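You operate a simulated robot arm through the tools that you are given. There is no shell and no other tool.

You run a simulated robot arm. Do the job below in one go: nothing can be reset, and whatever is moved stays where it is left.

Task
Clamp the yellow separator plate in the blue clamp for dressing.
Fine: free the comb keeper lever, stand the plate in the clamp gap, keeper back to fast; turn the clamp knob till the jaw grips the plate. Where these are worked on the way, their far stop is far enough and under half their travel is too little: comb keeper lever.
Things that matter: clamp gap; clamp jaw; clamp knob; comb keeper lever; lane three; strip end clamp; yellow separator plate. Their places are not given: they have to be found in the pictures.

The check looks at the end state, three seconds after you hand in, the way a careful person would. Anything else that was tipped, shoved, dropped, spilled or broken makes it a failure.

Robot
A 6-joint arm with a two-finger parallel gripper, fixed in place. Base frame: the origin is on the floor under the middle of its stand, x ahead of it, y to its left, z up; the work surface is at about z = 0.88. Lengths are in m, angles in degrees, forces in N, time in s.
With the tool pointing down near the work surface it reaches from about 0.3 to 0.66 m from the base axis. Its first joint turns from -115.0 to 115.0 degrees. Payload 3.43 kg.
The TCP is the grasp point between the finger pads, 0.034 m short of the fingertips. In the tool frame z runs along the fingers and y along their closing line. The gripper opens to 0.128 m. The fingers are 0.024 m wide and 0.012 m thick; the gripper's body (0.048 by 0.13 m) begins 0.096 m behind the TCP.
Orientation is that of the tool frame in the base frame, as a unit quaternion [x, y, z, w]. With the fingers straight down and closing along the base's y, the tool's x points along the base's -x, its y along +y and its z along -z.

Tools
- The arm moves only by the tool nudge_tool. Its argument "moves" is a list that holds one entry, the list of rows, each a list of 7 numbers: the shift along the base's x, y, z in units of 200 mm (1.0 is 200 mm), then the turn, a rotation vector about the base's x, y, z in units of 180 degrees (1.0 is 180 degrees), then the closure, from 0 (fully open) to 1 (shut). In form: [[[tx, ty, tz, wx, wy, wz, hand], ...]]. A call has 1 to 20 rows; each row is the pose to reach, as a shift and turn from the pose commanded when the call began. A call with a number of a shift or a turn outside -1 to 1 is refused whole. Rows are played at 5 a second. More than 0.05 m and 8.6 degrees between two rows, or a gripper value outside its range, and nothing of the call is played. Where a pose cannot be reached the arm comes as near as it can. A force on the tool above 40 N (or 10 N above the force at the start of the call, whichever is more), or a blocked arm, ends the call early, and 0.2 s more pass. The fingers move at their own pace (about 0.153 m/s each) and stop on an object; they squeeze with about 35 N. The grip force told is the motor's: it shows also when the fingers shut on nothing. Time passes only in rows, and 0.2 s behind the last, so rows that repeat a pose let the fingers close. It gives the time, the measured TCP pose, the force on the tool (base axes), the opening and the grip force at its end, in the units of the frame above (readings bear some noise), with the torque about the TCP (base axes, N m) and any sound that the robot's microphone picked up, and new pictures: "views" is both (left out), scene, wrist or none.
- Cameras (640 x 400 px; columns grow to the right, rows downward): "scene" is fixed at [0.2212, 0.5005, 1.489]; the picture's right is [-0.78, -0.63, 0.00], its down [-0.40, 0.49, -0.78] and it looks along [0.49, -0.60, -0.63] (base axes); focal length 291 px, centre (320, 200). "wrist" rides on the gripper at [0.076, -0.011, -0.16] in the tool frame; the picture's right is [0.15, 0.99, 0.00], its down [-0.88, 0.13, -0.46] and it looks along [-0.45, 0.07, 0.89] (tool axes); focal length 234 px, centre (320, 200).
- lift_body(by): slides the trunk up (or, below 0, down) by that many m; the arm rides with it, the base frame stays. It gives what a move gives, with no picture.
- point_at(camera, pixels): for up to 12 pixels [column, row] of the newest picture of that camera ("zoom" is the newest enlarged one), the place [x, y, z] in the base frame of the surface seen there, good to about 0.003 m. It takes no simulated time.
- zoom(camera, box): a new picture of the part [left, top, right, bottom] of that camera's present view, enlarged. It takes no simulated time.
- close_job(): hands the job in; it is judged then, once.

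Open the gripper and draw the arm clear of the work before you hand the job in, unless the task says otherwise.

The tools are called after ">>>" as a command line: name --argument value ..., lists and objects as JSON in quotes. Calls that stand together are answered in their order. nudge_tool: Moves the arm, as the interface text tells. Its arguments: {"type":"object","properties":{"moves":{"type":"array","items":{"type":"array","items":{"type":"array","items":{"type":"number"}}}},"views":{"type":"string","enum":["both","scene","wrist","none"]}},"required":["moves"]} The other tools are called the same way: lift_body (by) moves the trunk up or down; point_at (camera, pixels) gives the place of the surface under pixels of a picture; zoom (camera, box) takes an enlarged picture of a part of a camera's view; close_job () hands the job in.

At the start:

```text
time_s: 0.0
ee_pos: [0.4367, -0.0756, 1.2562]
ee_rot: [-0.001, 1.0, 0.0, 0.0]
wrist_force: [0.6, -0.7, 0.3]
torque: [0.02, 0.01, -0.04]
finger_gap: 0.1281
finger_force: 0.1
trunk travel left (down, up): [-0.925, 0.065]
```

scene: 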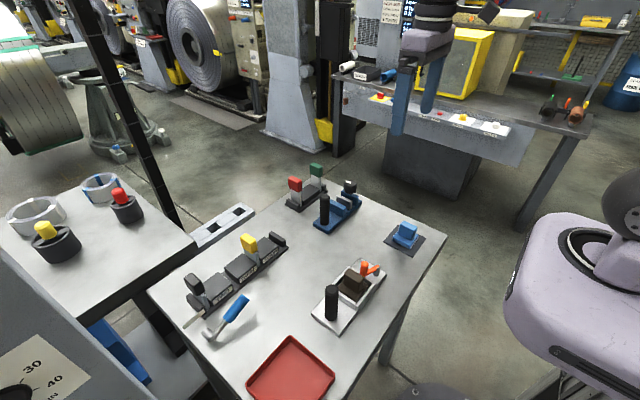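
wrist: 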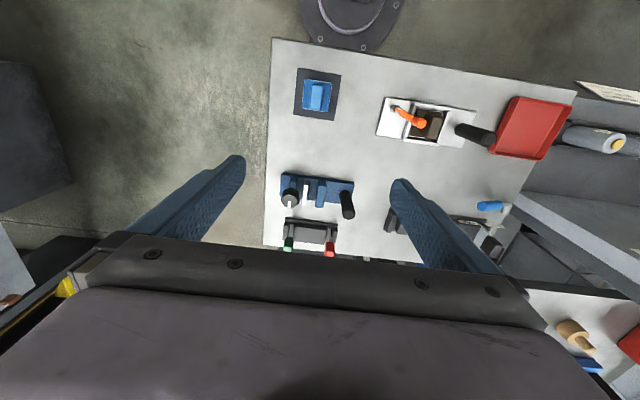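

The scene picture shows a table with a comb (lanes, yellow plate near (248,243)), a blue clamp near (338,212), and other things. I zoom in on them to see the details.

>>> zoom --camera "scene" --box '[170, 220, 300, 345]'

>>> zoom --camera "scene" --box '[280, 155, 380, 240]'

>>> zoom --camera "scene" --box '[300, 200, 440, 340]'

>>> zoom --camera "wrist" --box '[260, 160, 420, 260]'

```text
3.20 times, centred on (235, 282) of scene
```

zoom: 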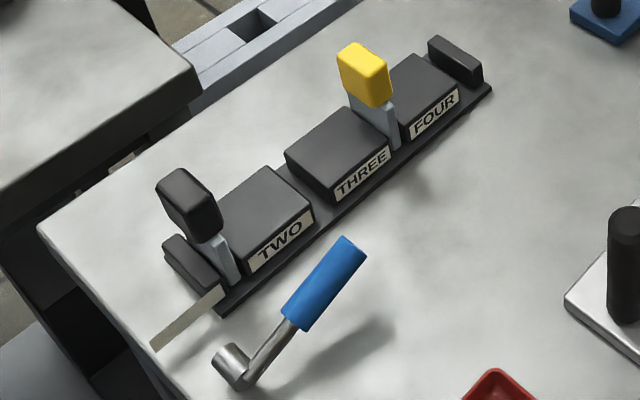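

```text
4.71 times, centred on (330, 198) of scene
```

zoom: 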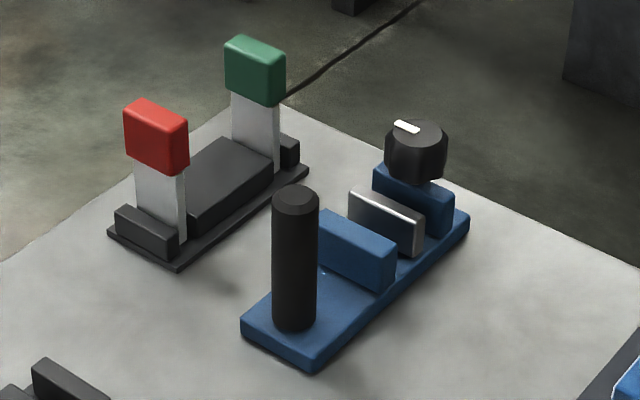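

```text
2.86 times, centred on (370, 270) of scene
```

zoom: 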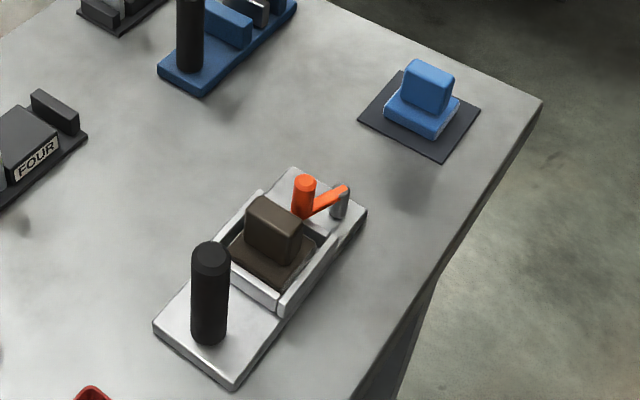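

```text
4.00 times, centred on (340, 210) of wrist
```

zoom: 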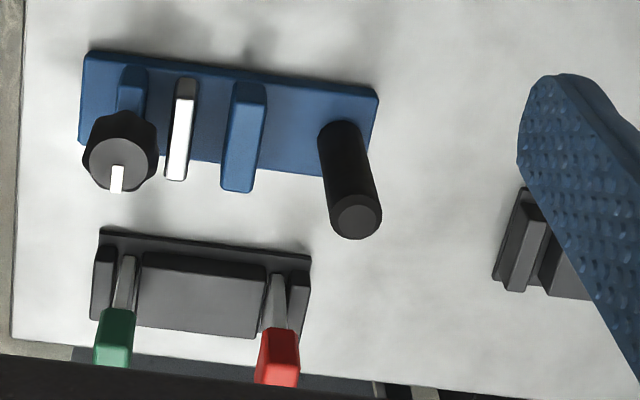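

The comb holds the yellow plate between blocks THREE and FOUR, and a blue-handled lever sits near (230,315). I measure places of these in the scene picture.

>>> point_at --camera "scene" --pixels '[[249, 240], [256, 254], [245, 300], [236, 310], [216, 332], [209, 327], [192, 318], [199, 285], [220, 288], [240, 268], [262, 252], [279, 238]]'

>>> point_at --camera "scene" --pixels '[[325, 197], [350, 182], [336, 207], [342, 202], [350, 197], [295, 183], [316, 168], [371, 266], [331, 290], [405, 228], [290, 370], [317, 229]]'

```text
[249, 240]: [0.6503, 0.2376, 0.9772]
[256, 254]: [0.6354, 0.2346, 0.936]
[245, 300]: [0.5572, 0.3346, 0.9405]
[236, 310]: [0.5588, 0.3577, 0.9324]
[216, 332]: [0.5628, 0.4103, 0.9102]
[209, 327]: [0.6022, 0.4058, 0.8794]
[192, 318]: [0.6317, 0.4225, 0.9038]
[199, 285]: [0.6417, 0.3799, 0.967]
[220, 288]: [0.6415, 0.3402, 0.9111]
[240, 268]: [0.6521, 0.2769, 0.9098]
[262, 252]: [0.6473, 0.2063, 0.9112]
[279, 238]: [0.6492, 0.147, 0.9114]
```

```text
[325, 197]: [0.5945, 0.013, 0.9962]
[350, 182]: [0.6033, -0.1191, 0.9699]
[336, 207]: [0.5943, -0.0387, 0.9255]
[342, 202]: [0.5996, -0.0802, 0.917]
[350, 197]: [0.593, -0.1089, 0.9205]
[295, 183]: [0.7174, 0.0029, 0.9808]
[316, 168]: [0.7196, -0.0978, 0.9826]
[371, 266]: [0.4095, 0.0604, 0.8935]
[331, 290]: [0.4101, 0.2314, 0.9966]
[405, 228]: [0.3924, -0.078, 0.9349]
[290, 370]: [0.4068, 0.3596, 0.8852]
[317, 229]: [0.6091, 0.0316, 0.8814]
```

The comb lies along y at x≈0.645 and the lever handle is at about (0.557,0.335,0.94). I move the arm to the left (+y) to look at the comb and lever with the wrist camera.

>>> nudge_tool --moves '[[[0, 0.2, 0, 0, 0, 0, 0], [0, 0.4, 0, 0, 0, 0, 0], [0, 0.6, 0, 0, 0, 0, 0], [0, 0.8, 0, 0, 0, 0, 0], [0, 1.0, 0, 0, 0, 0, 0]]]' --views "none"

>>> nudge_tool --moves '[[[0, 0.2, -0.1, 0, 0, 0, 0], [0, 0.4, -0.2, 0, 0, 0, 0], [0, 0.6, -0.2, 0, 0, 0, 0], [0, 0.8, -0.2, 0, 0, 0, 0], [0, 0.8, -0.2, 0, 0, 0, 0]]]' --views "both"

```text
time_s: 1.2
ee_pos: [0.4335, 0.126, 1.256]
ee_rot: [0.001, 1.0, -0.001, 0.0]
wrist_force: [0.5, 0.5, 0.5]
torque: [0.0, -0.01, 0.04]
finger_gap: 0.128
finger_force: 0.0
trunk travel left (down, up): [-0.925, 0.065]
```

```text
time_s: 2.4
ee_pos: [0.4339, 0.2851, 1.216]
ee_rot: [0.0, 1.0, 0.0, 0.001]
wrist_force: [0.0, -1.1, 0.4]
torque: [-0.02, 0.02, 0.02]
finger_gap: 0.1282
finger_force: 0.1
trunk travel left (down, up): [-0.925, 0.065]
```

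scene: 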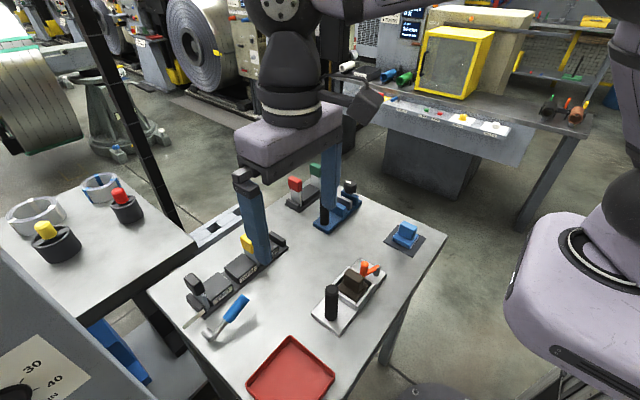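
wrist: 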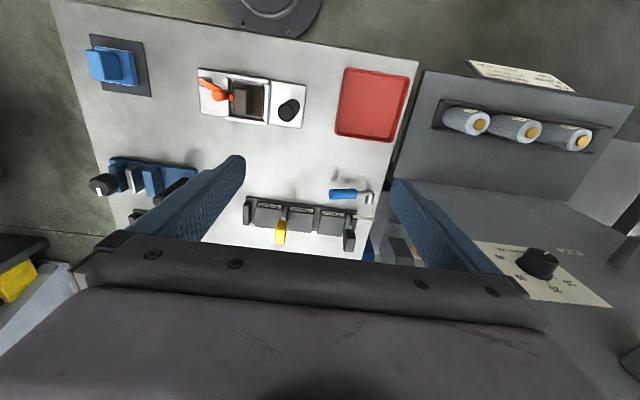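

The wrist view now shows the comb at (240–360,200–250) and the lever at (350,195). I zoom on these.

>>> zoom --camera "wrist" --box '[235, 165, 395, 265]'

>>> zoom --camera "wrist" --box '[310, 170, 390, 220]'

```text
4.00 times, centred on (315, 215) of wrist
```

zoom: 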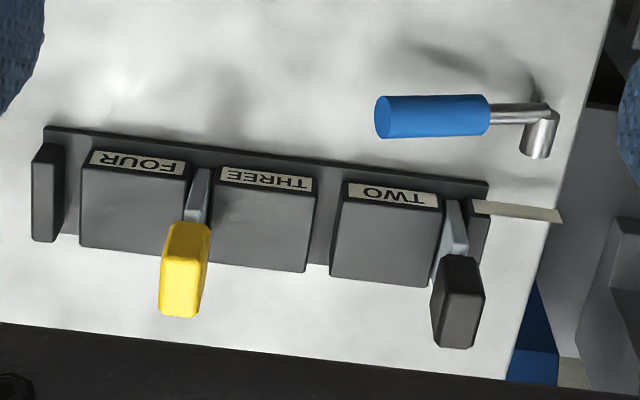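

```text
8.00 times, centred on (350, 195) of wrist
```

zoom: 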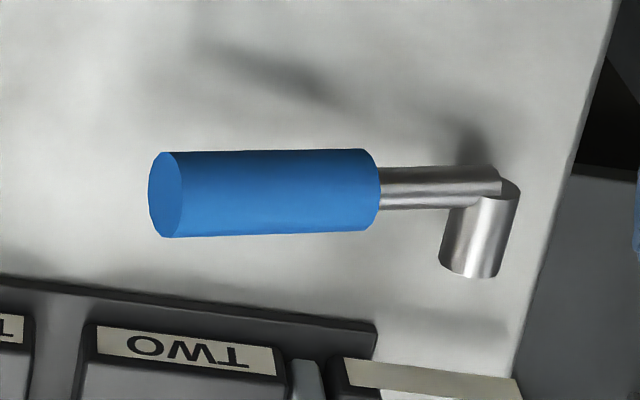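

I look closer at the lever in the scene picture and sample points along it.

>>> zoom --camera "scene" --box '[180, 285, 260, 345]'

```text
6.67 times, centred on (220, 315) of scene
```

zoom: 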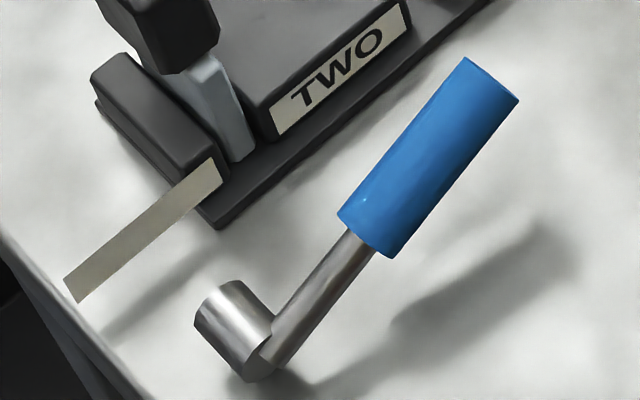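

>>> point_at --camera "zoom" --pixels '[[225, 300], [245, 345], [265, 370], [210, 310], [275, 350], [340, 260], [370, 210], [470, 100], [500, 90], [70, 285], [150, 230], [210, 175]]'

>>> point_at --camera "wrist" --pixels '[[372, 192], [370, 201], [363, 192], [350, 194], [332, 194], [368, 217], [360, 218], [282, 228], [283, 238], [350, 240]]'

```text
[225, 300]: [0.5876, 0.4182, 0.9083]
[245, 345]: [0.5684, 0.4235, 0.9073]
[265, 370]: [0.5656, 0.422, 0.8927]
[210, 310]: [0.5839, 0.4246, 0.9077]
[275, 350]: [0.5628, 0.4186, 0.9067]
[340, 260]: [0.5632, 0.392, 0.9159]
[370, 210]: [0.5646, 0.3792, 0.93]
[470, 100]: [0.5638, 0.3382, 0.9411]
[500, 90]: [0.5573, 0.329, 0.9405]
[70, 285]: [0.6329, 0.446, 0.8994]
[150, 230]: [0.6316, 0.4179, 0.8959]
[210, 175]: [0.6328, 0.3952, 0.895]
```

```text
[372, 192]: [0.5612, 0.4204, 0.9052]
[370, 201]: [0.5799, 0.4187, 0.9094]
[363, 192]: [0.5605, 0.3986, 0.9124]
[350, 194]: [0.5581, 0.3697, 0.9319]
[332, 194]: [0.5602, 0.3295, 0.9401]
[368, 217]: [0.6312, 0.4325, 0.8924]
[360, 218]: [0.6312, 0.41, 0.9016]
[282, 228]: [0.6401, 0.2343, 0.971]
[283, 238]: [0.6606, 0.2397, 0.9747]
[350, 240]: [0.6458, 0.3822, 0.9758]
```

The keeper lever has a horizontal pivot along x at about (0.565–0.59, 0.42, 0.90), its blue handle pointing toward −y and about 16° up. I turn the tool 90° so the fingers close along x, and hover over the handle to see it from nearby.

>>> nudge_tool --moves '[[[0.058, 0.032, -0.05, 0, 0, 0.0455, 0.3], [0.115, 0.064, -0.1, 0, 0, 0.091, 0.4], [0.173, 0.095, -0.15, 0, 0, 0.1364, 0.5], [0.231, 0.127, -0.2, 0, 0, 0.182, 0.55], [0.289, 0.159, -0.25, 0, 0, 0.2273, 0.55], [0.346, 0.191, -0.3, 0, 0, 0.2727, 0.55], [0.404, 0.223, -0.35, 0, 0, 0.318, 0.55], [0.462, 0.255, -0.4, 0, 0, 0.3636, 0.55], [0.52, 0.286, -0.43, 0, 0, 0.409, 0.55], [0.577, 0.318, -0.46, 0, 0, 0.4545, 0.55], [0.635, 0.35, -0.48, 0, 0, 0.5, 0.55], [0.635, 0.35, -0.48, 0, 0, 0.5, 0.55]]]' --views "both"

```text
time_s: 5.0
ee_pos: [0.5412, 0.3403, 1.1175]
ee_rot: [0.707, -0.707, 0.0, 0.0]
wrist_force: [-0.9, -1.1, -0.1]
torque: [-0.01, -0.04, 0.03]
finger_gap: 0.0578
finger_force: 0.1
out of reach, approached as far as the arm can: row 10, 11, 12
trunk travel left (down, up): [-0.925, 0.065]
```

scene: 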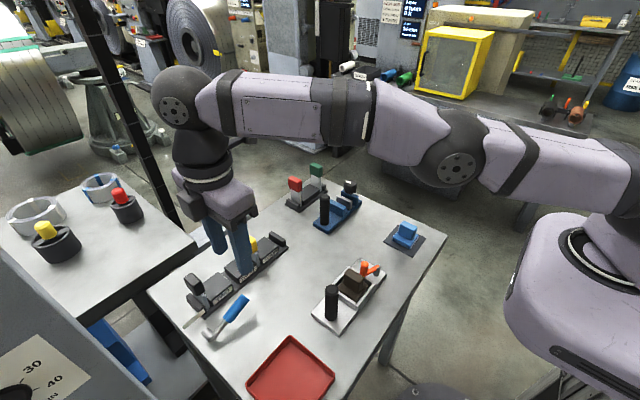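
wrist: 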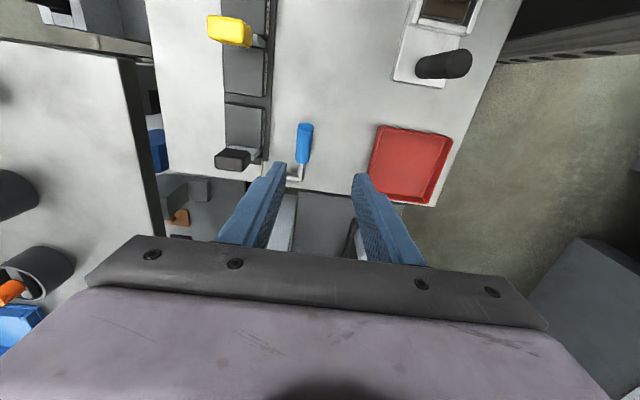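

The arm reached only (0.541,0.340) — stretched out with the tool vertical. I tilt the tool so that the fingers point outward (+y) by 30°, which brings the handle into reach.

>>> nudge_tool --moves '[[[0, 0, 0, 0.033, 0, 0, 0.55], [0, 0, 0, 0.067, 0, 0, 0.55], [0, 0, 0, 0.1, 0, 0, 0.55], [0, 0, 0, 0.133, 0, 0, 0.55], [0, 0, 0, 0.167, 0, 0, 0.55], [0, 0, 0, 0.167, 0, 0, 0.55]]]' --views "both"

```text
time_s: 6.4
ee_pos: [0.5427, 0.3428, 1.1164]
ee_rot: [-0.683, 0.683, 0.184, 0.183]
wrist_force: [0.1, 0.3, -0.2]
torque: [-0.03, 0.02, 0.01]
finger_gap: 0.0574
finger_force: 0.0
trunk travel left (down, up): [-0.925, 0.065]
```

scene: 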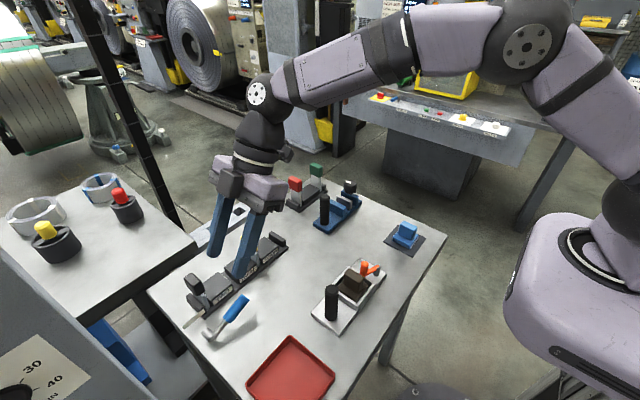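
wrist: 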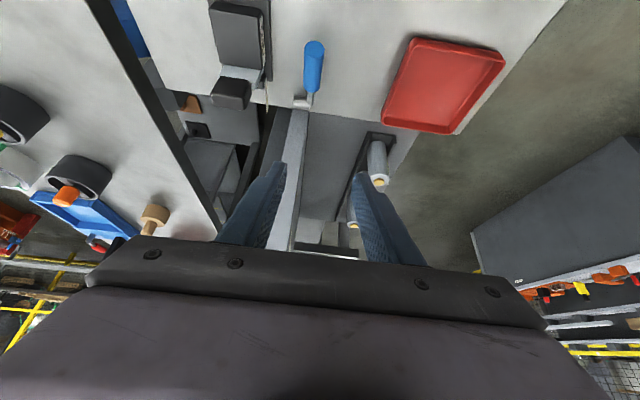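

The tilt worked and the pose is within reach. I move to a stand-off point in front of the handle along the tool axis and look again.

>>> nudge_tool --moves '[[[0.03, -0.07, -0.14, 0, 0, 0, 0.55], [0.06, -0.14, -0.28, 0, 0, 0, 0.55], [0.09, -0.215, -0.43, 0, 0, 0, 0.55], [0.09, -0.215, -0.43, 0, 0, 0, 0.55]]]' --views "both"

```text
time_s: 7.4
ee_pos: [0.5618, 0.2975, 1.0308]
ee_rot: [0.683, -0.683, -0.183, -0.184]
wrist_force: [0.0, -0.1, 0.1]
torque: [0.02, -0.01, -0.03]
finger_gap: 0.0576
finger_force: 0.2
trunk travel left (down, up): [-0.925, 0.065]
```

scene: 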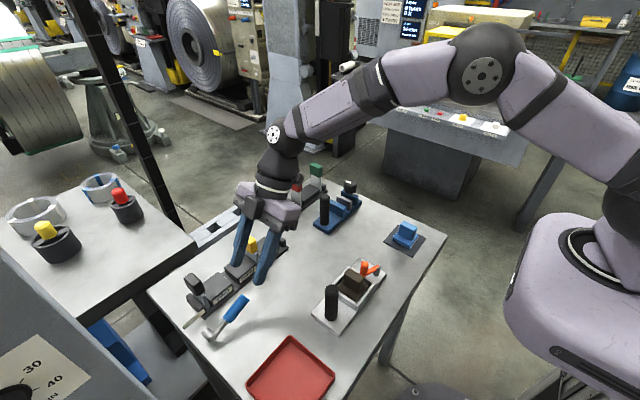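
wrist: 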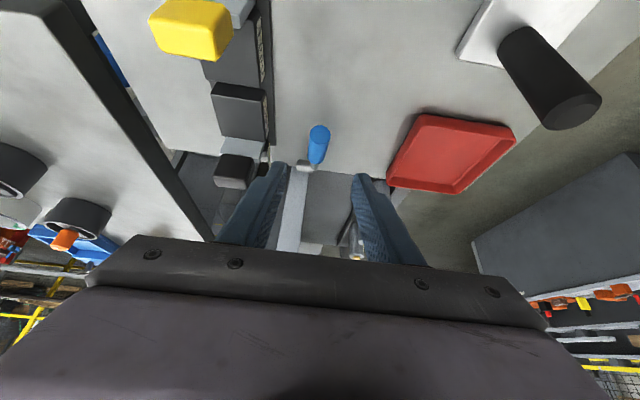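

The handle is centred between the fingers at (319,143). I zoom and measure the handle and the comb front edge to check clearance.

>>> zoom --camera "wrist" --box '[200, 80, 400, 205]'

>>> point_at --camera "wrist" --pixels '[[319, 130], [318, 145], [316, 160], [312, 143], [326, 143], [273, 100], [272, 140], [268, 150], [300, 165], [306, 163]]'

```text
3.20 times, centred on (300, 142) of wrist
```

zoom: 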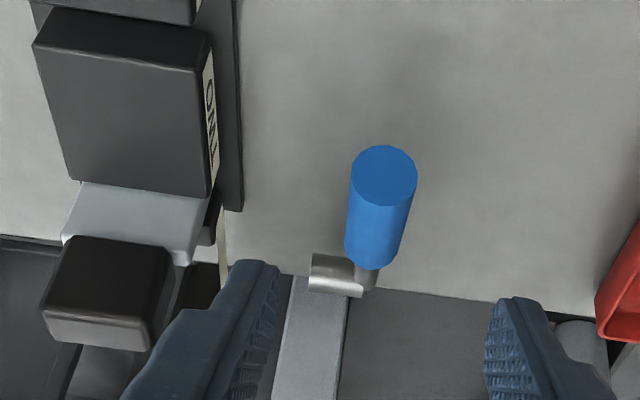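

```text
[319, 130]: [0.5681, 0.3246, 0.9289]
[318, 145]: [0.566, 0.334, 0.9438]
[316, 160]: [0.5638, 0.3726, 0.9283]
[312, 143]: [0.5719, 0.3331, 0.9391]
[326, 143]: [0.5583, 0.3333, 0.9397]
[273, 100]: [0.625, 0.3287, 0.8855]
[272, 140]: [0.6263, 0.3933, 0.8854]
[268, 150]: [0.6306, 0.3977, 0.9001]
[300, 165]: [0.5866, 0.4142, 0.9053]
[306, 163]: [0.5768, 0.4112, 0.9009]
```

Handle axis runs from end face (0.565,0.328,0.932) to the pivot near (0.42,0.903); the comb front is at x=0.625, clear of the fingers. I advance along the tool axis and close on the handle.

>>> nudge_tool --moves '[[[0.0135, 0.063, -0.124, 0, 0, 0, 0.55], [0.0135, 0.126, -0.248, 0, 0, 0, 0.55], [0.0135, 0.19, -0.372, 0, 0, 0, 0.55], [0.0135, 0.2525, -0.4965, 0, 0, 0, 0.55], [0.0135, 0.2525, -0.4965, 0, 0, 0, 1.0], [0.0135, 0.2525, -0.4965, 0, 0, 0, 1.0]]]' --views "both"

```text
time_s: 8.8
ee_pos: [0.5643, 0.3504, 0.9303]
ee_rot: [-0.683, 0.683, 0.183, 0.184]
wrist_force: [8.3, 3.4, -1.9]
torque: [-0.01, -0.19, 0.15]
finger_gap: 0.022
finger_force: 45.0
trunk travel left (down, up): [-0.925, 0.065]
```

scene: 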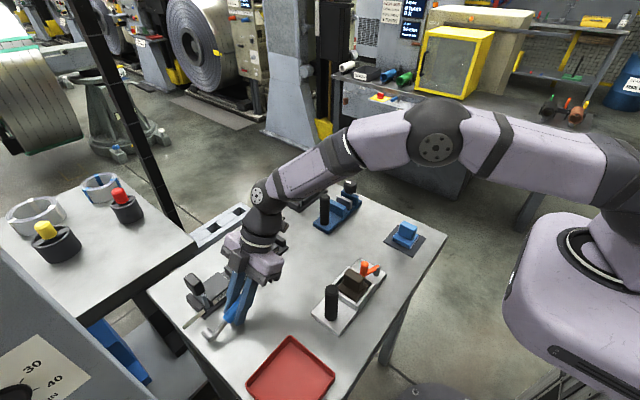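
wrist: 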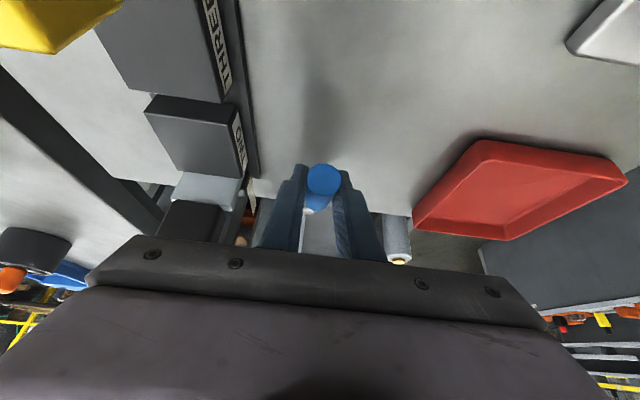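

The handle is gripped (gap 0.022). I swing it upward around the pivot in small steps, first to about 45°, and watch the force.

>>> nudge_tool --moves '[[[0, 0.013, 0.035, 0, 0, 0, 1], [0, 0.0305, 0.07, 0, 0, 0, 1], [0, 0.056, 0.107, 0, 0, 0, 1], [0, 0.0855, 0.1415, 0, 0, 0, 1], [0, 0.0855, 0.1415, 0, 0, 0, 1]]]' --views "both"

```text
time_s: 10.0
ee_pos: [0.5648, 0.365, 0.9558]
ee_rot: [0.684, -0.682, -0.183, -0.18]
wrist_force: [5.0, -10.1, -21.8]
torque: [-1.71, -0.7, -1.06]
finger_gap: 0.0225
finger_force: 44.5
trunk travel left (down, up): [-0.925, 0.065]
```

scene: 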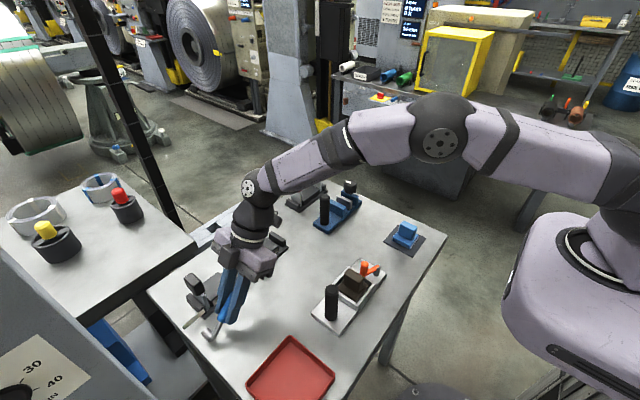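
wrist: 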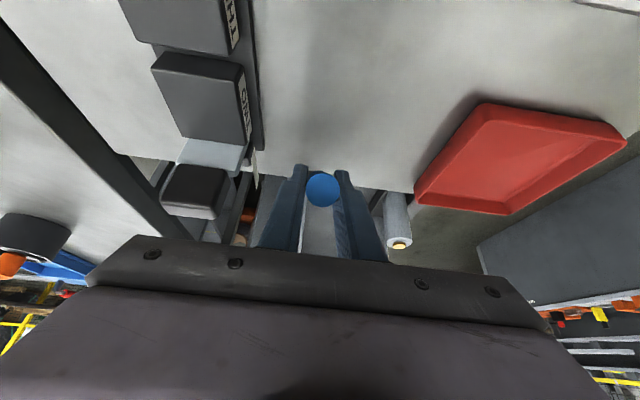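

The push-back (−22 N, torque −1.7 N m) looks like pad friction as the handle turns within the grip. I open the fingers a little to release that and see whether the lever stays where it is.

>>> nudge_tool --moves '[[[0, 0, 0, 0, 0, 0, 0.75], [0, 0, 0, 0, 0, 0, 0.7], [0, 0, 0, 0, 0, 0, 0.7]]]' --views "both"

```text
time_s: 10.8
ee_pos: [0.5638, 0.3667, 0.9602]
ee_rot: [0.683, -0.683, -0.183, -0.183]
wrist_force: [-0.6, -0.3, 0.5]
torque: [0.01, 0.02, 0.01]
finger_gap: 0.0382
finger_force: 0.1
trunk travel left (down, up): [-0.925, 0.065]
```

scene: 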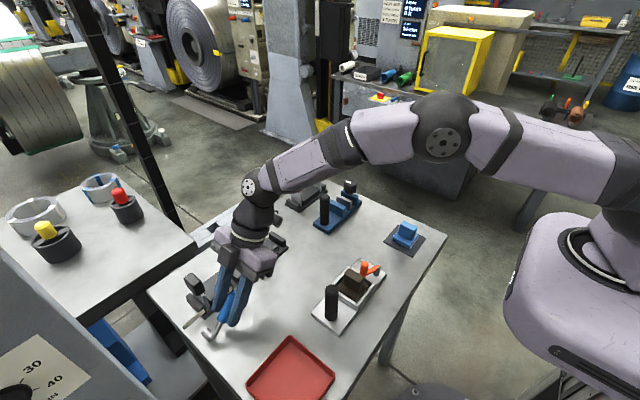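
wrist: 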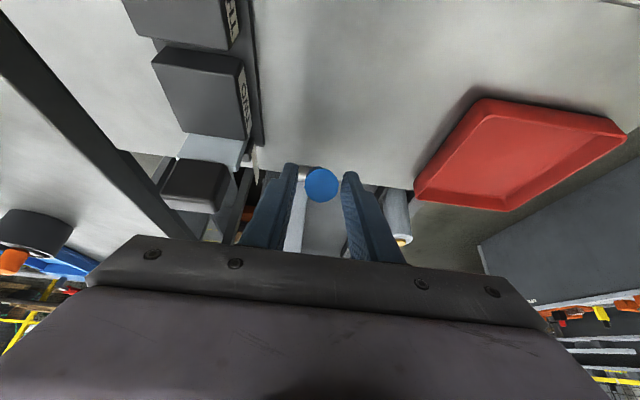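

>>> zoom --camera "scene" --box '[170, 240, 290, 350]'

>>> zoom --camera "wrist" --box '[220, 110, 420, 235]'

>>> point_at --camera "wrist" --pixels '[[321, 178], [321, 185], [321, 192], [310, 185], [332, 185], [303, 173], [255, 158]]'

```text
3.64 times, centred on (230, 295) of scene
```

zoom: 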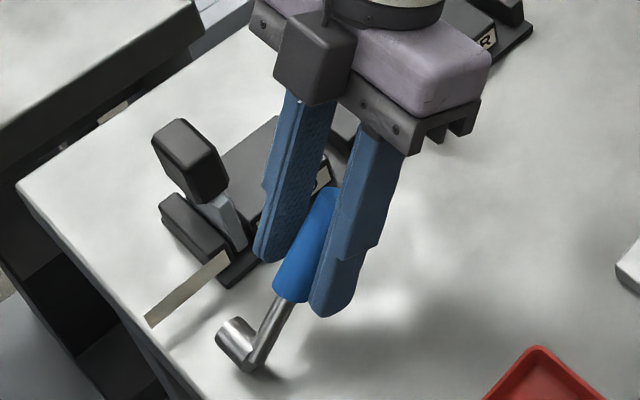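

```text
3.20 times, centred on (320, 172) of wrist
```

zoom: 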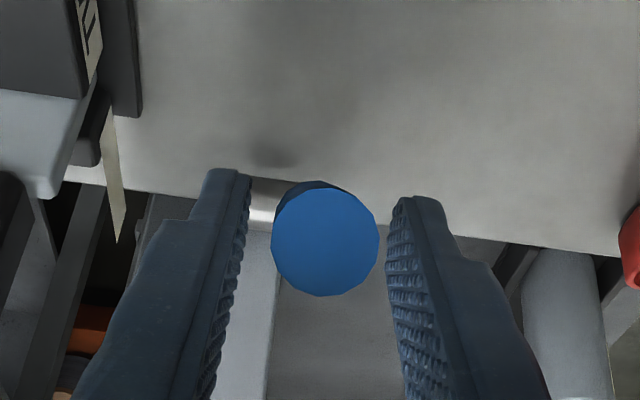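

```text
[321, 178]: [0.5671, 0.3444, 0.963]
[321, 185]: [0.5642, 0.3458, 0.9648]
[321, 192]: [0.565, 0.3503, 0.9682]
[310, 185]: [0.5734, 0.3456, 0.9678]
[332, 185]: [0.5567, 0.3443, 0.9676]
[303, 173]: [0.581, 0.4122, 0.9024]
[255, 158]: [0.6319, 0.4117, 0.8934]
```

The lever stays where it is left, now about 40° up (end at (0.346,0.966)). I withdraw, close the fingers and place them on its −y underside to push it over instead of gripping.

>>> nudge_tool --moves '[[[0, -0.08, 0.1415, 0, 0, 0, 0.7], [0, -0.1625, 0.283, 0, 0, 0, 0.7], [0, -0.3, 0.3, 0, 0, 0, 0.7], [0, -0.38, 0.283, 0, 0, 0, 1], [0, -0.38, 0.124, 0, 0, 0, 1], [0, -0.333, -0.026, 0, 0, 0, 1], [0, -0.333, -0.026, 0, 0, 0, 1]]]' --views "both"

```text
time_s: 12.4
ee_pos: [0.5618, 0.298, 0.9532]
ee_rot: [-0.683, 0.683, 0.184, 0.183]
wrist_force: [1.0, 0.3, -1.0]
torque: [0.0, 0.01, 0.0]
finger_gap: 0.0
finger_force: 32.9
trunk travel left (down, up): [-0.925, 0.065]
```

scene: 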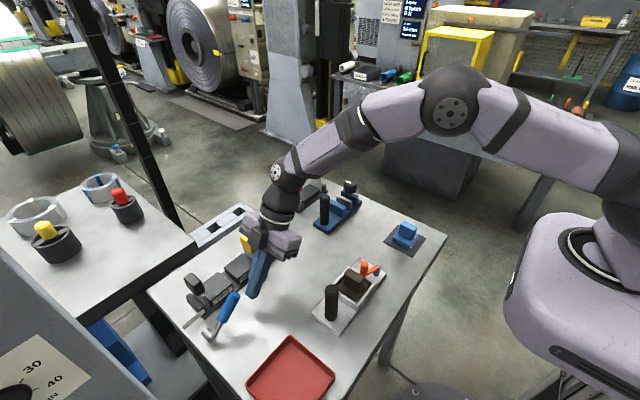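
wrist: 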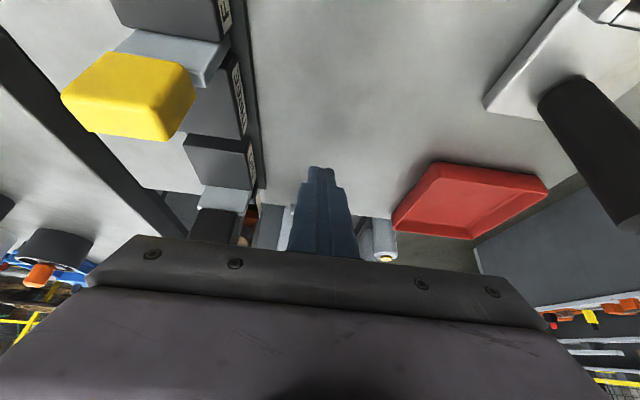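

The closed fingers are now on the −y side of the lever, fingertips near (252,295). I push toward +y and slightly up to swing the lever past upright.

>>> nudge_tool --moves '[[[0.01, 0.07, 0.005, 0, 0, 0, 1], [0.01, 0.143, 0.01, 0, 0, 0, 1], [0.01, 0.225, 0.05, 0, 0, 0, 1], [0.01, 0.27, 0.075, 0, 0, 0, 1], [0.01, 0.318, 0.1, 0, 0, 0, 1], [0.01, 0.37, 0.125, 0, 0, 0, 1], [0.01, 0.418, 0.15, 0, 0, 0, 1]]]' --views "both"

```text
time_s: 14.0
ee_pos: [0.5667, 0.3814, 0.9821]
ee_rot: [-0.682, 0.684, 0.183, 0.183]
wrist_force: [-0.5, -5.9, -1.7]
torque: [-0.18, -0.08, 0.04]
finger_gap: 0.0
finger_force: 33.4
trunk travel left (down, up): [-0.925, 0.065]
```

scene: 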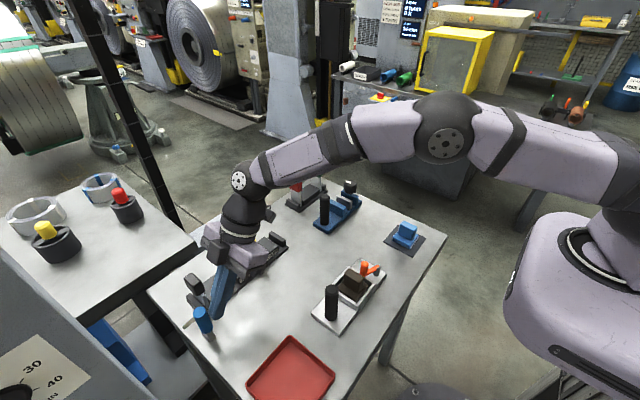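
wrist: 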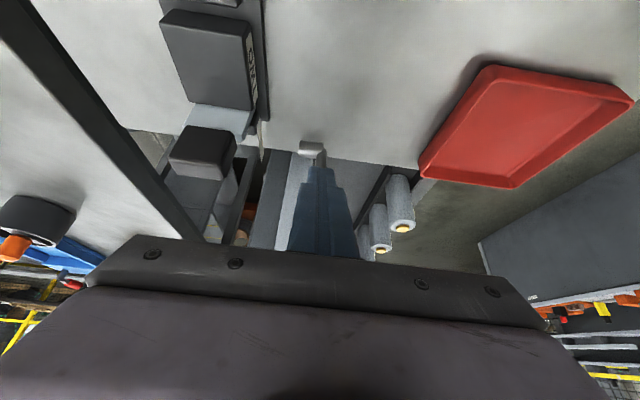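

>>> zoom --camera "scene" --box '[160, 250, 280, 350]'

>>> point_at --camera "scene" --pixels '[[202, 312], [203, 320], [206, 330], [184, 325], [186, 322]]'

```text
4.00 times, centred on (220, 300) of scene
```

zoom: 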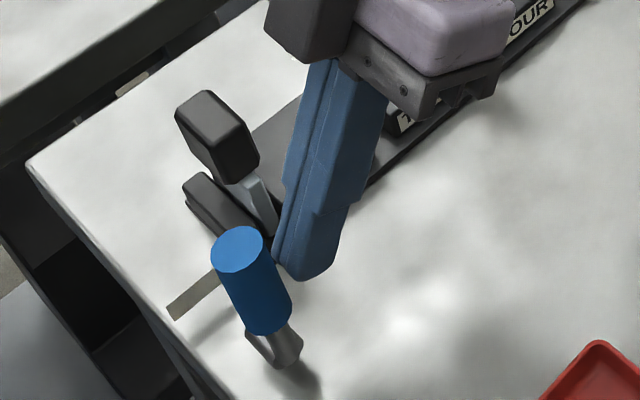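

```text
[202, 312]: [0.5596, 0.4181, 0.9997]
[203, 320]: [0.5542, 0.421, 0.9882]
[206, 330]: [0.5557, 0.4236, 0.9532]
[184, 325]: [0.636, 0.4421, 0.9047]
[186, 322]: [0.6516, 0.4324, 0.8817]
```

The lever is now about upright, end at (0.418,1.0) with only 6 N resistance. I keep pushing along the arc toward +y until the stop is felt.

>>> nudge_tool --moves '[[[0, 0.038, 0.008, 0, 0, 0, 1], [0, 0.0765, 0.0125, 0, 0, 0, 1], [0, 0.115, 0.006, 0, 0, 0, 1], [0, 0.151, -0.0035, 0, 0, 0, 1], [0, 0.185, -0.02, 0, 0, 0, 1], [0, 0.2185, -0.0365, 0, 0, 0, 1]]]' --views "both"

```text
time_s: 14.6
ee_pos: [0.5664, 0.3825, 0.9828]
ee_rot: [-0.684, 0.685, 0.177, 0.178]
wrist_force: [0.3, -20.8, 6.4]
torque: [-0.32, 0.21, 0.01]
finger_gap: 0.0001
finger_force: 32.7
trunk travel left (down, up): [-0.925, 0.065]
stopped in row 2: the force on the tool passed its limit at 44 N (the readings are from after the stop); the commanded pose is now the measured one
```

scene: 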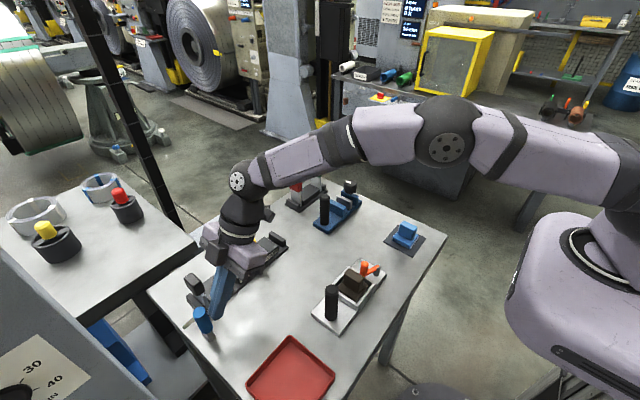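
wrist: 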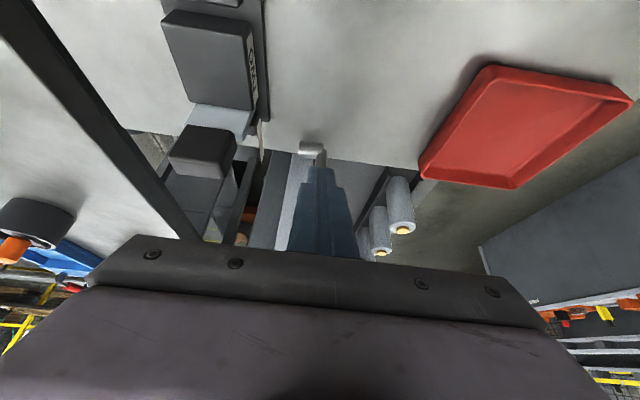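

The lever met a hard stop at about upright (44 N), so its far stop is reached. I back off and rise to look at the comb and lever.

>>> nudge_tool --moves '[[[0, -0.1, 0.02, 0, 0, 0, 1], [0, -0.25, 0.1, 0, 0, 0, 1], [0, -0.4, 0.3, 0, 0, 0, 1], [-0.2, -0.5, 0.5, 0, 0, 0, 1], [-0.4, -0.6, 0.65, 0, 0, 0, 1], [-0.5, -0.7, 0.7, 0, 0, 0, 1], [-0.5, -0.7, 0.7, 0, 0, 0, 1]]]' --views "both"

```text
refused: row 4 steps farther than a row can; nothing moved
```

The last call was refused because a step was too long; I resend it with shorter steps.

>>> nudge_tool --moves '[[[0, -0.1, 0.02, 0, 0, 0, 1], [0, -0.25, 0.1, 0, 0, 0, 1], [0, -0.38, 0.28, 0, 0, 0, 1], [-0.1, -0.45, 0.45, 0, 0, 0, 1], [-0.25, -0.55, 0.58, 0, 0, 0, 1], [-0.4, -0.65, 0.68, 0, 0, 0, 1], [-0.5, -0.7, 0.7, 0, 0, 0, 1], [-0.5, -0.7, 0.7, 0, 0, 0, 1]]]' --views "both"

```text
time_s: 16.4
ee_pos: [0.4681, 0.2465, 1.1191]
ee_rot: [-0.684, 0.684, 0.18, 0.178]
wrist_force: [0.7, -0.6, -0.4]
torque: [0.04, -0.01, 0.0]
finger_gap: 0.0
finger_force: 32.6
trunk travel left (down, up): [-0.925, 0.065]
```

scene: 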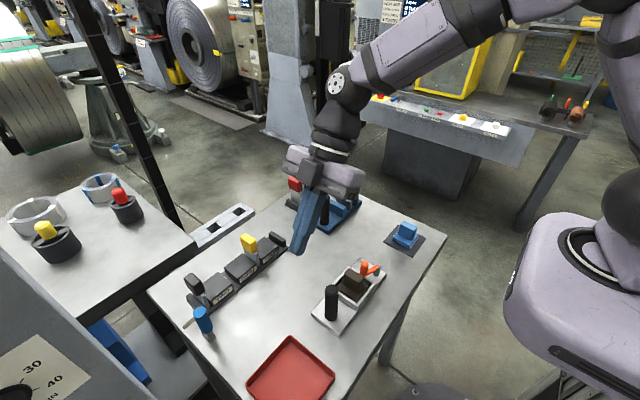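
wrist: 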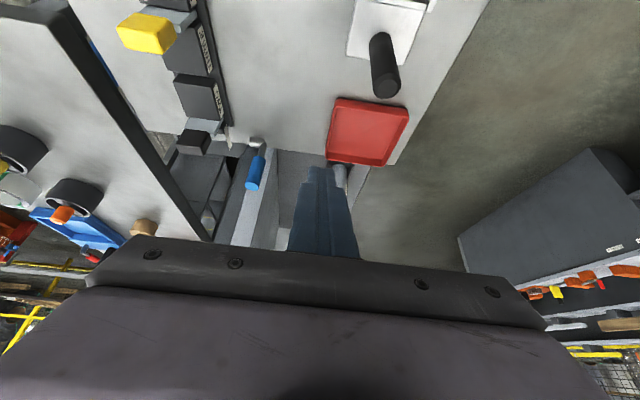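

>>> zoom --camera "scene" --box '[170, 220, 300, 345]'

>>> zoom --camera "wrist" --box '[100, 0, 280, 200]'

>>> zoom --camera "scene" --box '[180, 260, 260, 310]'

```text
3.20 times, centred on (235, 282) of scene
```

zoom: 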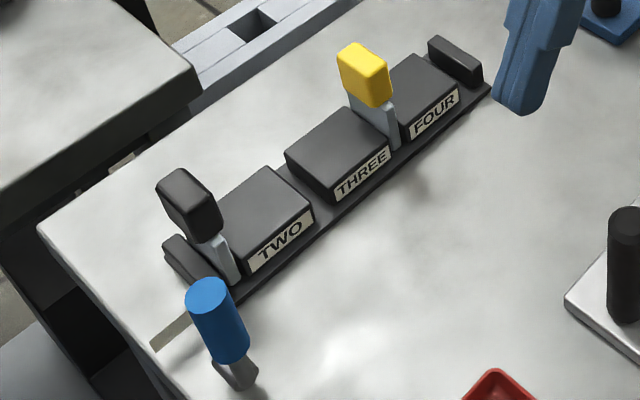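

```text
2.00 times, centred on (190, 100) of wrist
```

zoom: 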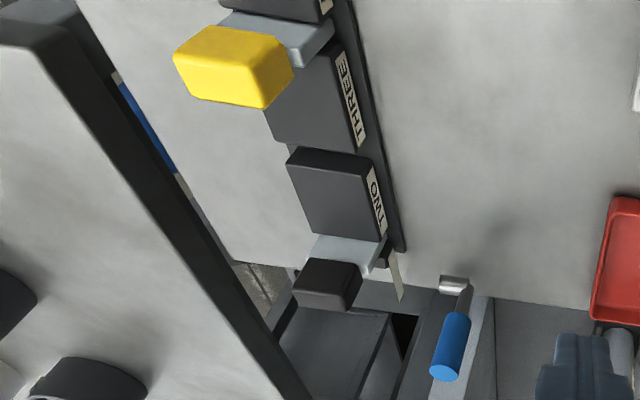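

```text
8.00 times, centred on (220, 285) of scene
```

zoom: 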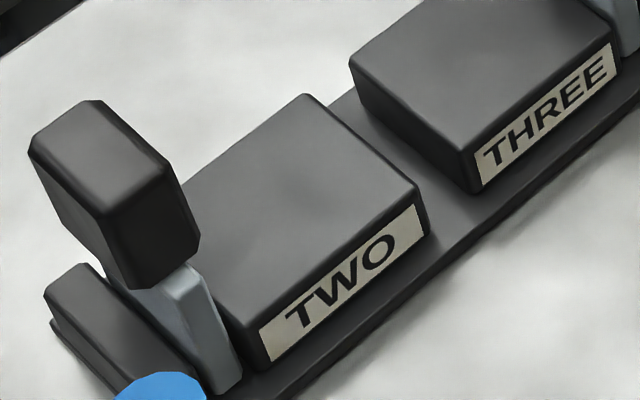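

The lever is upright (free), and no other part of the comb moved. Now I turn the tool −90° about z so the fingers close along y with a 30° outward tilt toward +x, to reach the yellow plate.

>>> nudge_tool --moves '[[[0, 0, 0, 0, 0, -0.0455, 0.7], [0, 0, 0, 0, 0, -0.091, 0.6], [0, 0, 0, 0, 0, -0.1364, 0.6], [0, 0, 0, 0, 0, -0.182, 0.6], [0, 0, 0, 0, 0, -0.2273, 0.6], [0, 0, 0, 0, 0, -0.2727, 0.6], [0.04, 0, 0, 0, 0, -0.318, 0.6], [0.08, 0, 0, 0, 0, -0.3636, 0.6], [0.12, 0, 0, 0, 0, -0.409, 0.6], [0.16, -0.02, 0, 0, 0, -0.4545, 0.6], [0.2, -0.04, 0, 0, 0, -0.5, 0.6], [0.2, -0.04, 0, 0, 0, -0.5, 0.6]]]' --views "both"

```text
time_s: 19.0
ee_pos: [0.5067, 0.2404, 1.1212]
ee_rot: [0.001, 0.968, 0.001, 0.252]
wrist_force: [-0.3, -0.1, 0.1]
torque: [0.0, -0.02, -0.02]
finger_gap: 0.0512
finger_force: 0.0
trunk travel left (down, up): [-0.925, 0.065]
```

scene: 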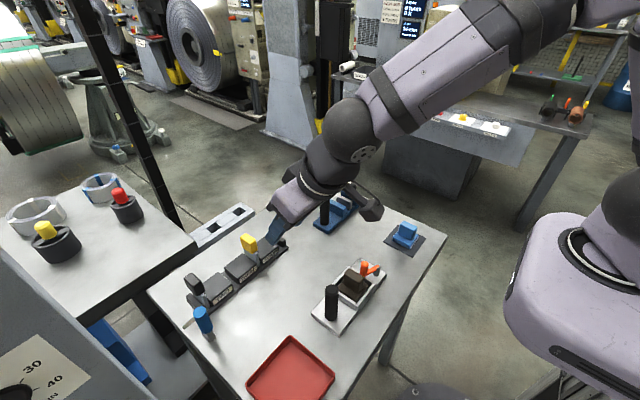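
wrist: 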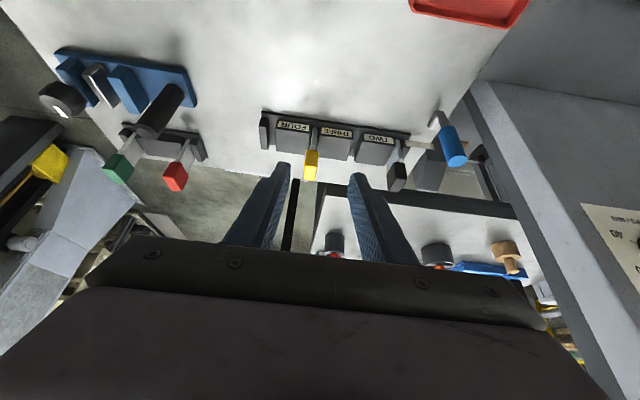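

Tilted orientation achieved. I zoom on the yellow plate and the clamp in the wrist view and measure them.

>>> zoom --camera "wrist" --box '[250, 95, 410, 195]'

>>> point_at --camera "zoom" --pixels '[[250, 220], [230, 240], [270, 240], [245, 280], [258, 160], [258, 130], [180, 140], [330, 160], [100, 100], [300, 180]]'

>>> zoom --camera "wrist" --box '[30, 35, 220, 155]'

```text
4.00 times, centred on (330, 145) of wrist
```

zoom: 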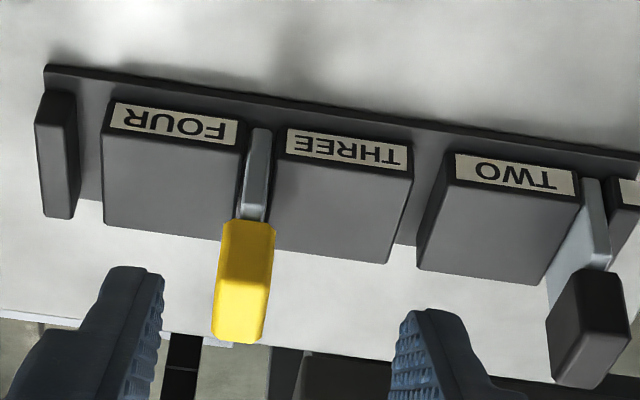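

```text
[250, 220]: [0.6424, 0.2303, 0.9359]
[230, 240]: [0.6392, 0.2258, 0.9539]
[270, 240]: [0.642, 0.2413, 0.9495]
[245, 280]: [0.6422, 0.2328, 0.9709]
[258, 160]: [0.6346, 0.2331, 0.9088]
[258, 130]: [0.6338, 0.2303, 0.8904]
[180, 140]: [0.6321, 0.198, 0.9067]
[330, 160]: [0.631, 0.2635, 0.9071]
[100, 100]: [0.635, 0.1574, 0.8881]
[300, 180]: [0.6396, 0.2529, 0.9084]
```

```text
3.33 times, centred on (125, 95) of wrist
```

zoom: 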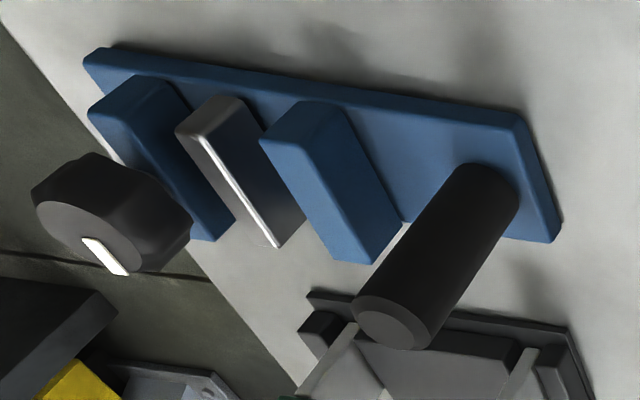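

The yellow plate's front edge is at about y=0.232, x=0.634, handle front x≈0.641. I move to a stand-off point 8 cm back along the tool axis.

>>> nudge_tool --moves '[[[0.13, -0.009, -0.1, 0, 0, 0, 0.6], [0.26, -0.017, -0.2, 0, 0, 0, 0.6], [0.39, -0.026, -0.3, 0, 0, 0, 0.6], [0.48, -0.0345, -0.38, 0, 0, 0, 0.6], [0.48, -0.0345, -0.38, 0, 0, 0, 0.6]]]' --views "both"

```text
time_s: 20.2
ee_pos: [0.6037, 0.233, 1.045]
ee_rot: [0.0, 0.968, 0.001, 0.252]
wrist_force: [0.8, -0.2, 0.1]
torque: [0.0, -0.03, 0.0]
finger_gap: 0.0512
finger_force: 0.0
trunk travel left (down, up): [-0.925, 0.065]
```

scene: 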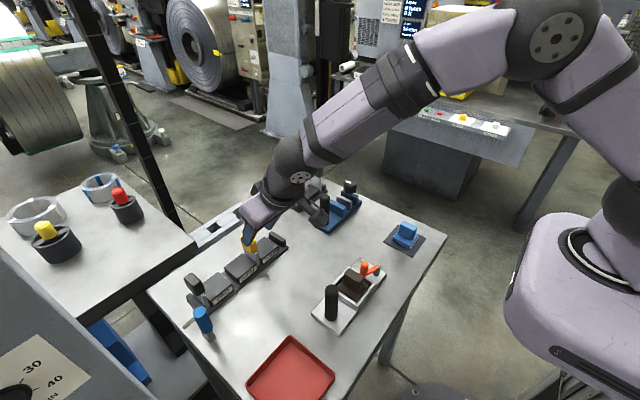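
wrist: 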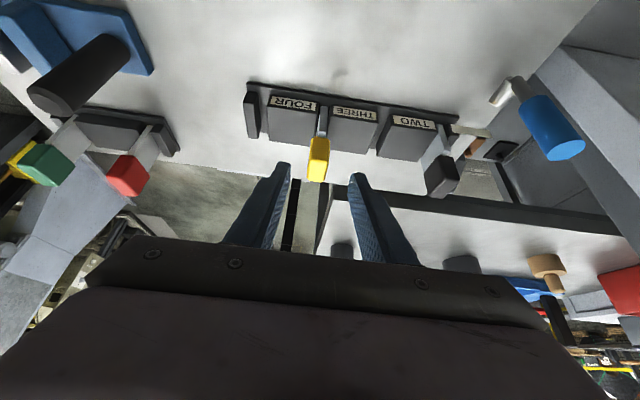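

>>> zoom --camera "wrist" --box '[260, 80, 390, 190]'

>>> point_at --camera "wrist" --pixels '[[320, 138], [313, 145], [326, 145], [318, 160], [316, 176], [323, 120], [322, 130], [312, 165], [322, 165]]'

```text
3.64 times, centred on (325, 135) of wrist
```

zoom: 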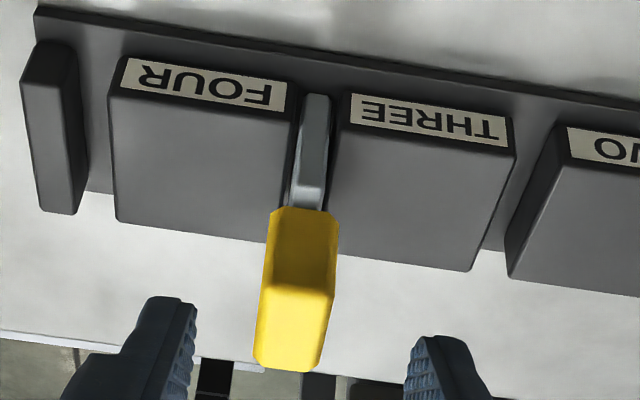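

```text
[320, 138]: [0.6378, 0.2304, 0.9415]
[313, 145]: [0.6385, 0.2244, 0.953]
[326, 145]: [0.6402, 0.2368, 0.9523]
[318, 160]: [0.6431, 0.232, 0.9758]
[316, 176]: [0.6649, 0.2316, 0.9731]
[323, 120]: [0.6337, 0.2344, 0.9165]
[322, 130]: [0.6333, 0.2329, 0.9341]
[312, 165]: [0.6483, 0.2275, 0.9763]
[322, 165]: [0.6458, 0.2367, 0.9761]
```

The handle spans x 0.639–0.668, z 0.938–0.976, centred at y≈0.2315. I advance along the tool axis to straddle it and close.

>>> nudge_tool --moves '[[[0.06, -0.0075, -0.108, 0, 0, 0, 0.6], [0.12, -0.0075, -0.215, 0, 0, 0, 0.6], [0.18, -0.0075, -0.323, 0, 0, 0, 0.6], [0.2415, -0.0075, -0.43, 0, 0, 0, 0.6], [0.2415, -0.0075, -0.43, 0, 0, 0, 0.6]]]' --views "both"

```text
time_s: 21.4
ee_pos: [0.6492, 0.2311, 0.9596]
ee_rot: [0.0, 0.967, 0.002, 0.253]
wrist_force: [-0.3, 0.1, -1.2]
torque: [0.01, -0.01, 0.04]
finger_gap: 0.0511
finger_force: 0.0
trunk travel left (down, up): [-0.925, 0.065]
```

scene: 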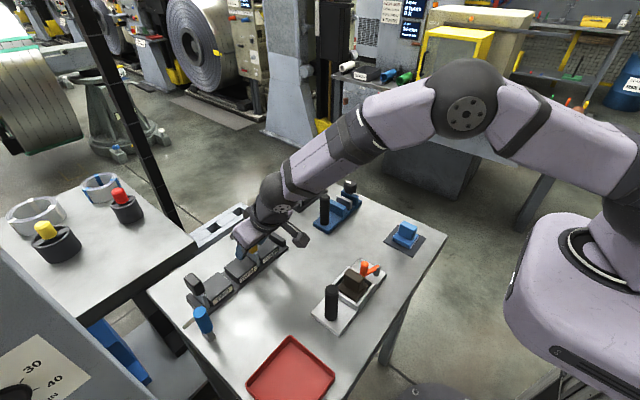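
wrist: 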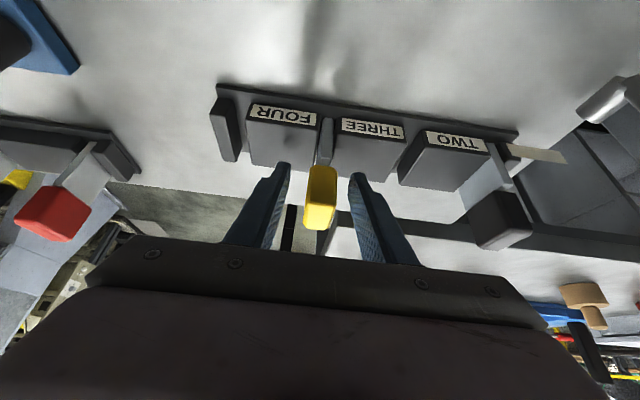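

The yellow handle at (320,195) sits centred between the finger pads. I close on it.

>>> nudge_tool --moves '[[[0, 0, 0, 0, 0, 0, 0.75], [0, 0, 0, 0, 0, 0, 1], [0, 0, 0, 0, 0, 0, 1], [0, 0, 0, 0, 0, 0, 1]]]' --views "wrist"

```text
time_s: 22.4
ee_pos: [0.6498, 0.2326, 0.9597]
ee_rot: [0.001, 0.968, 0.002, 0.252]
wrist_force: [-0.1, -1.2, 0.4]
torque: [0.02, -0.02, -0.04]
finger_gap: 0.0214
finger_force: 34.7
trunk travel left (down, up): [-0.925, 0.065]
```

wrist: 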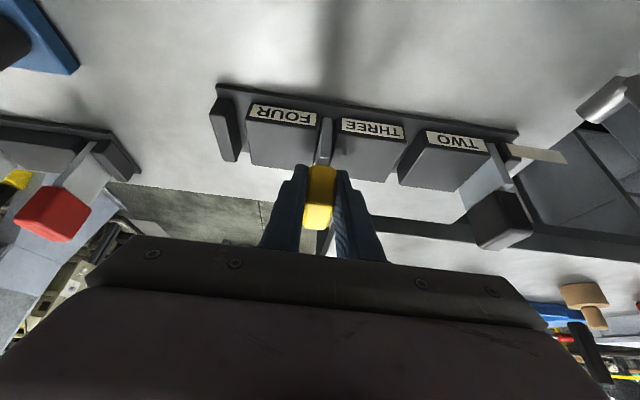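

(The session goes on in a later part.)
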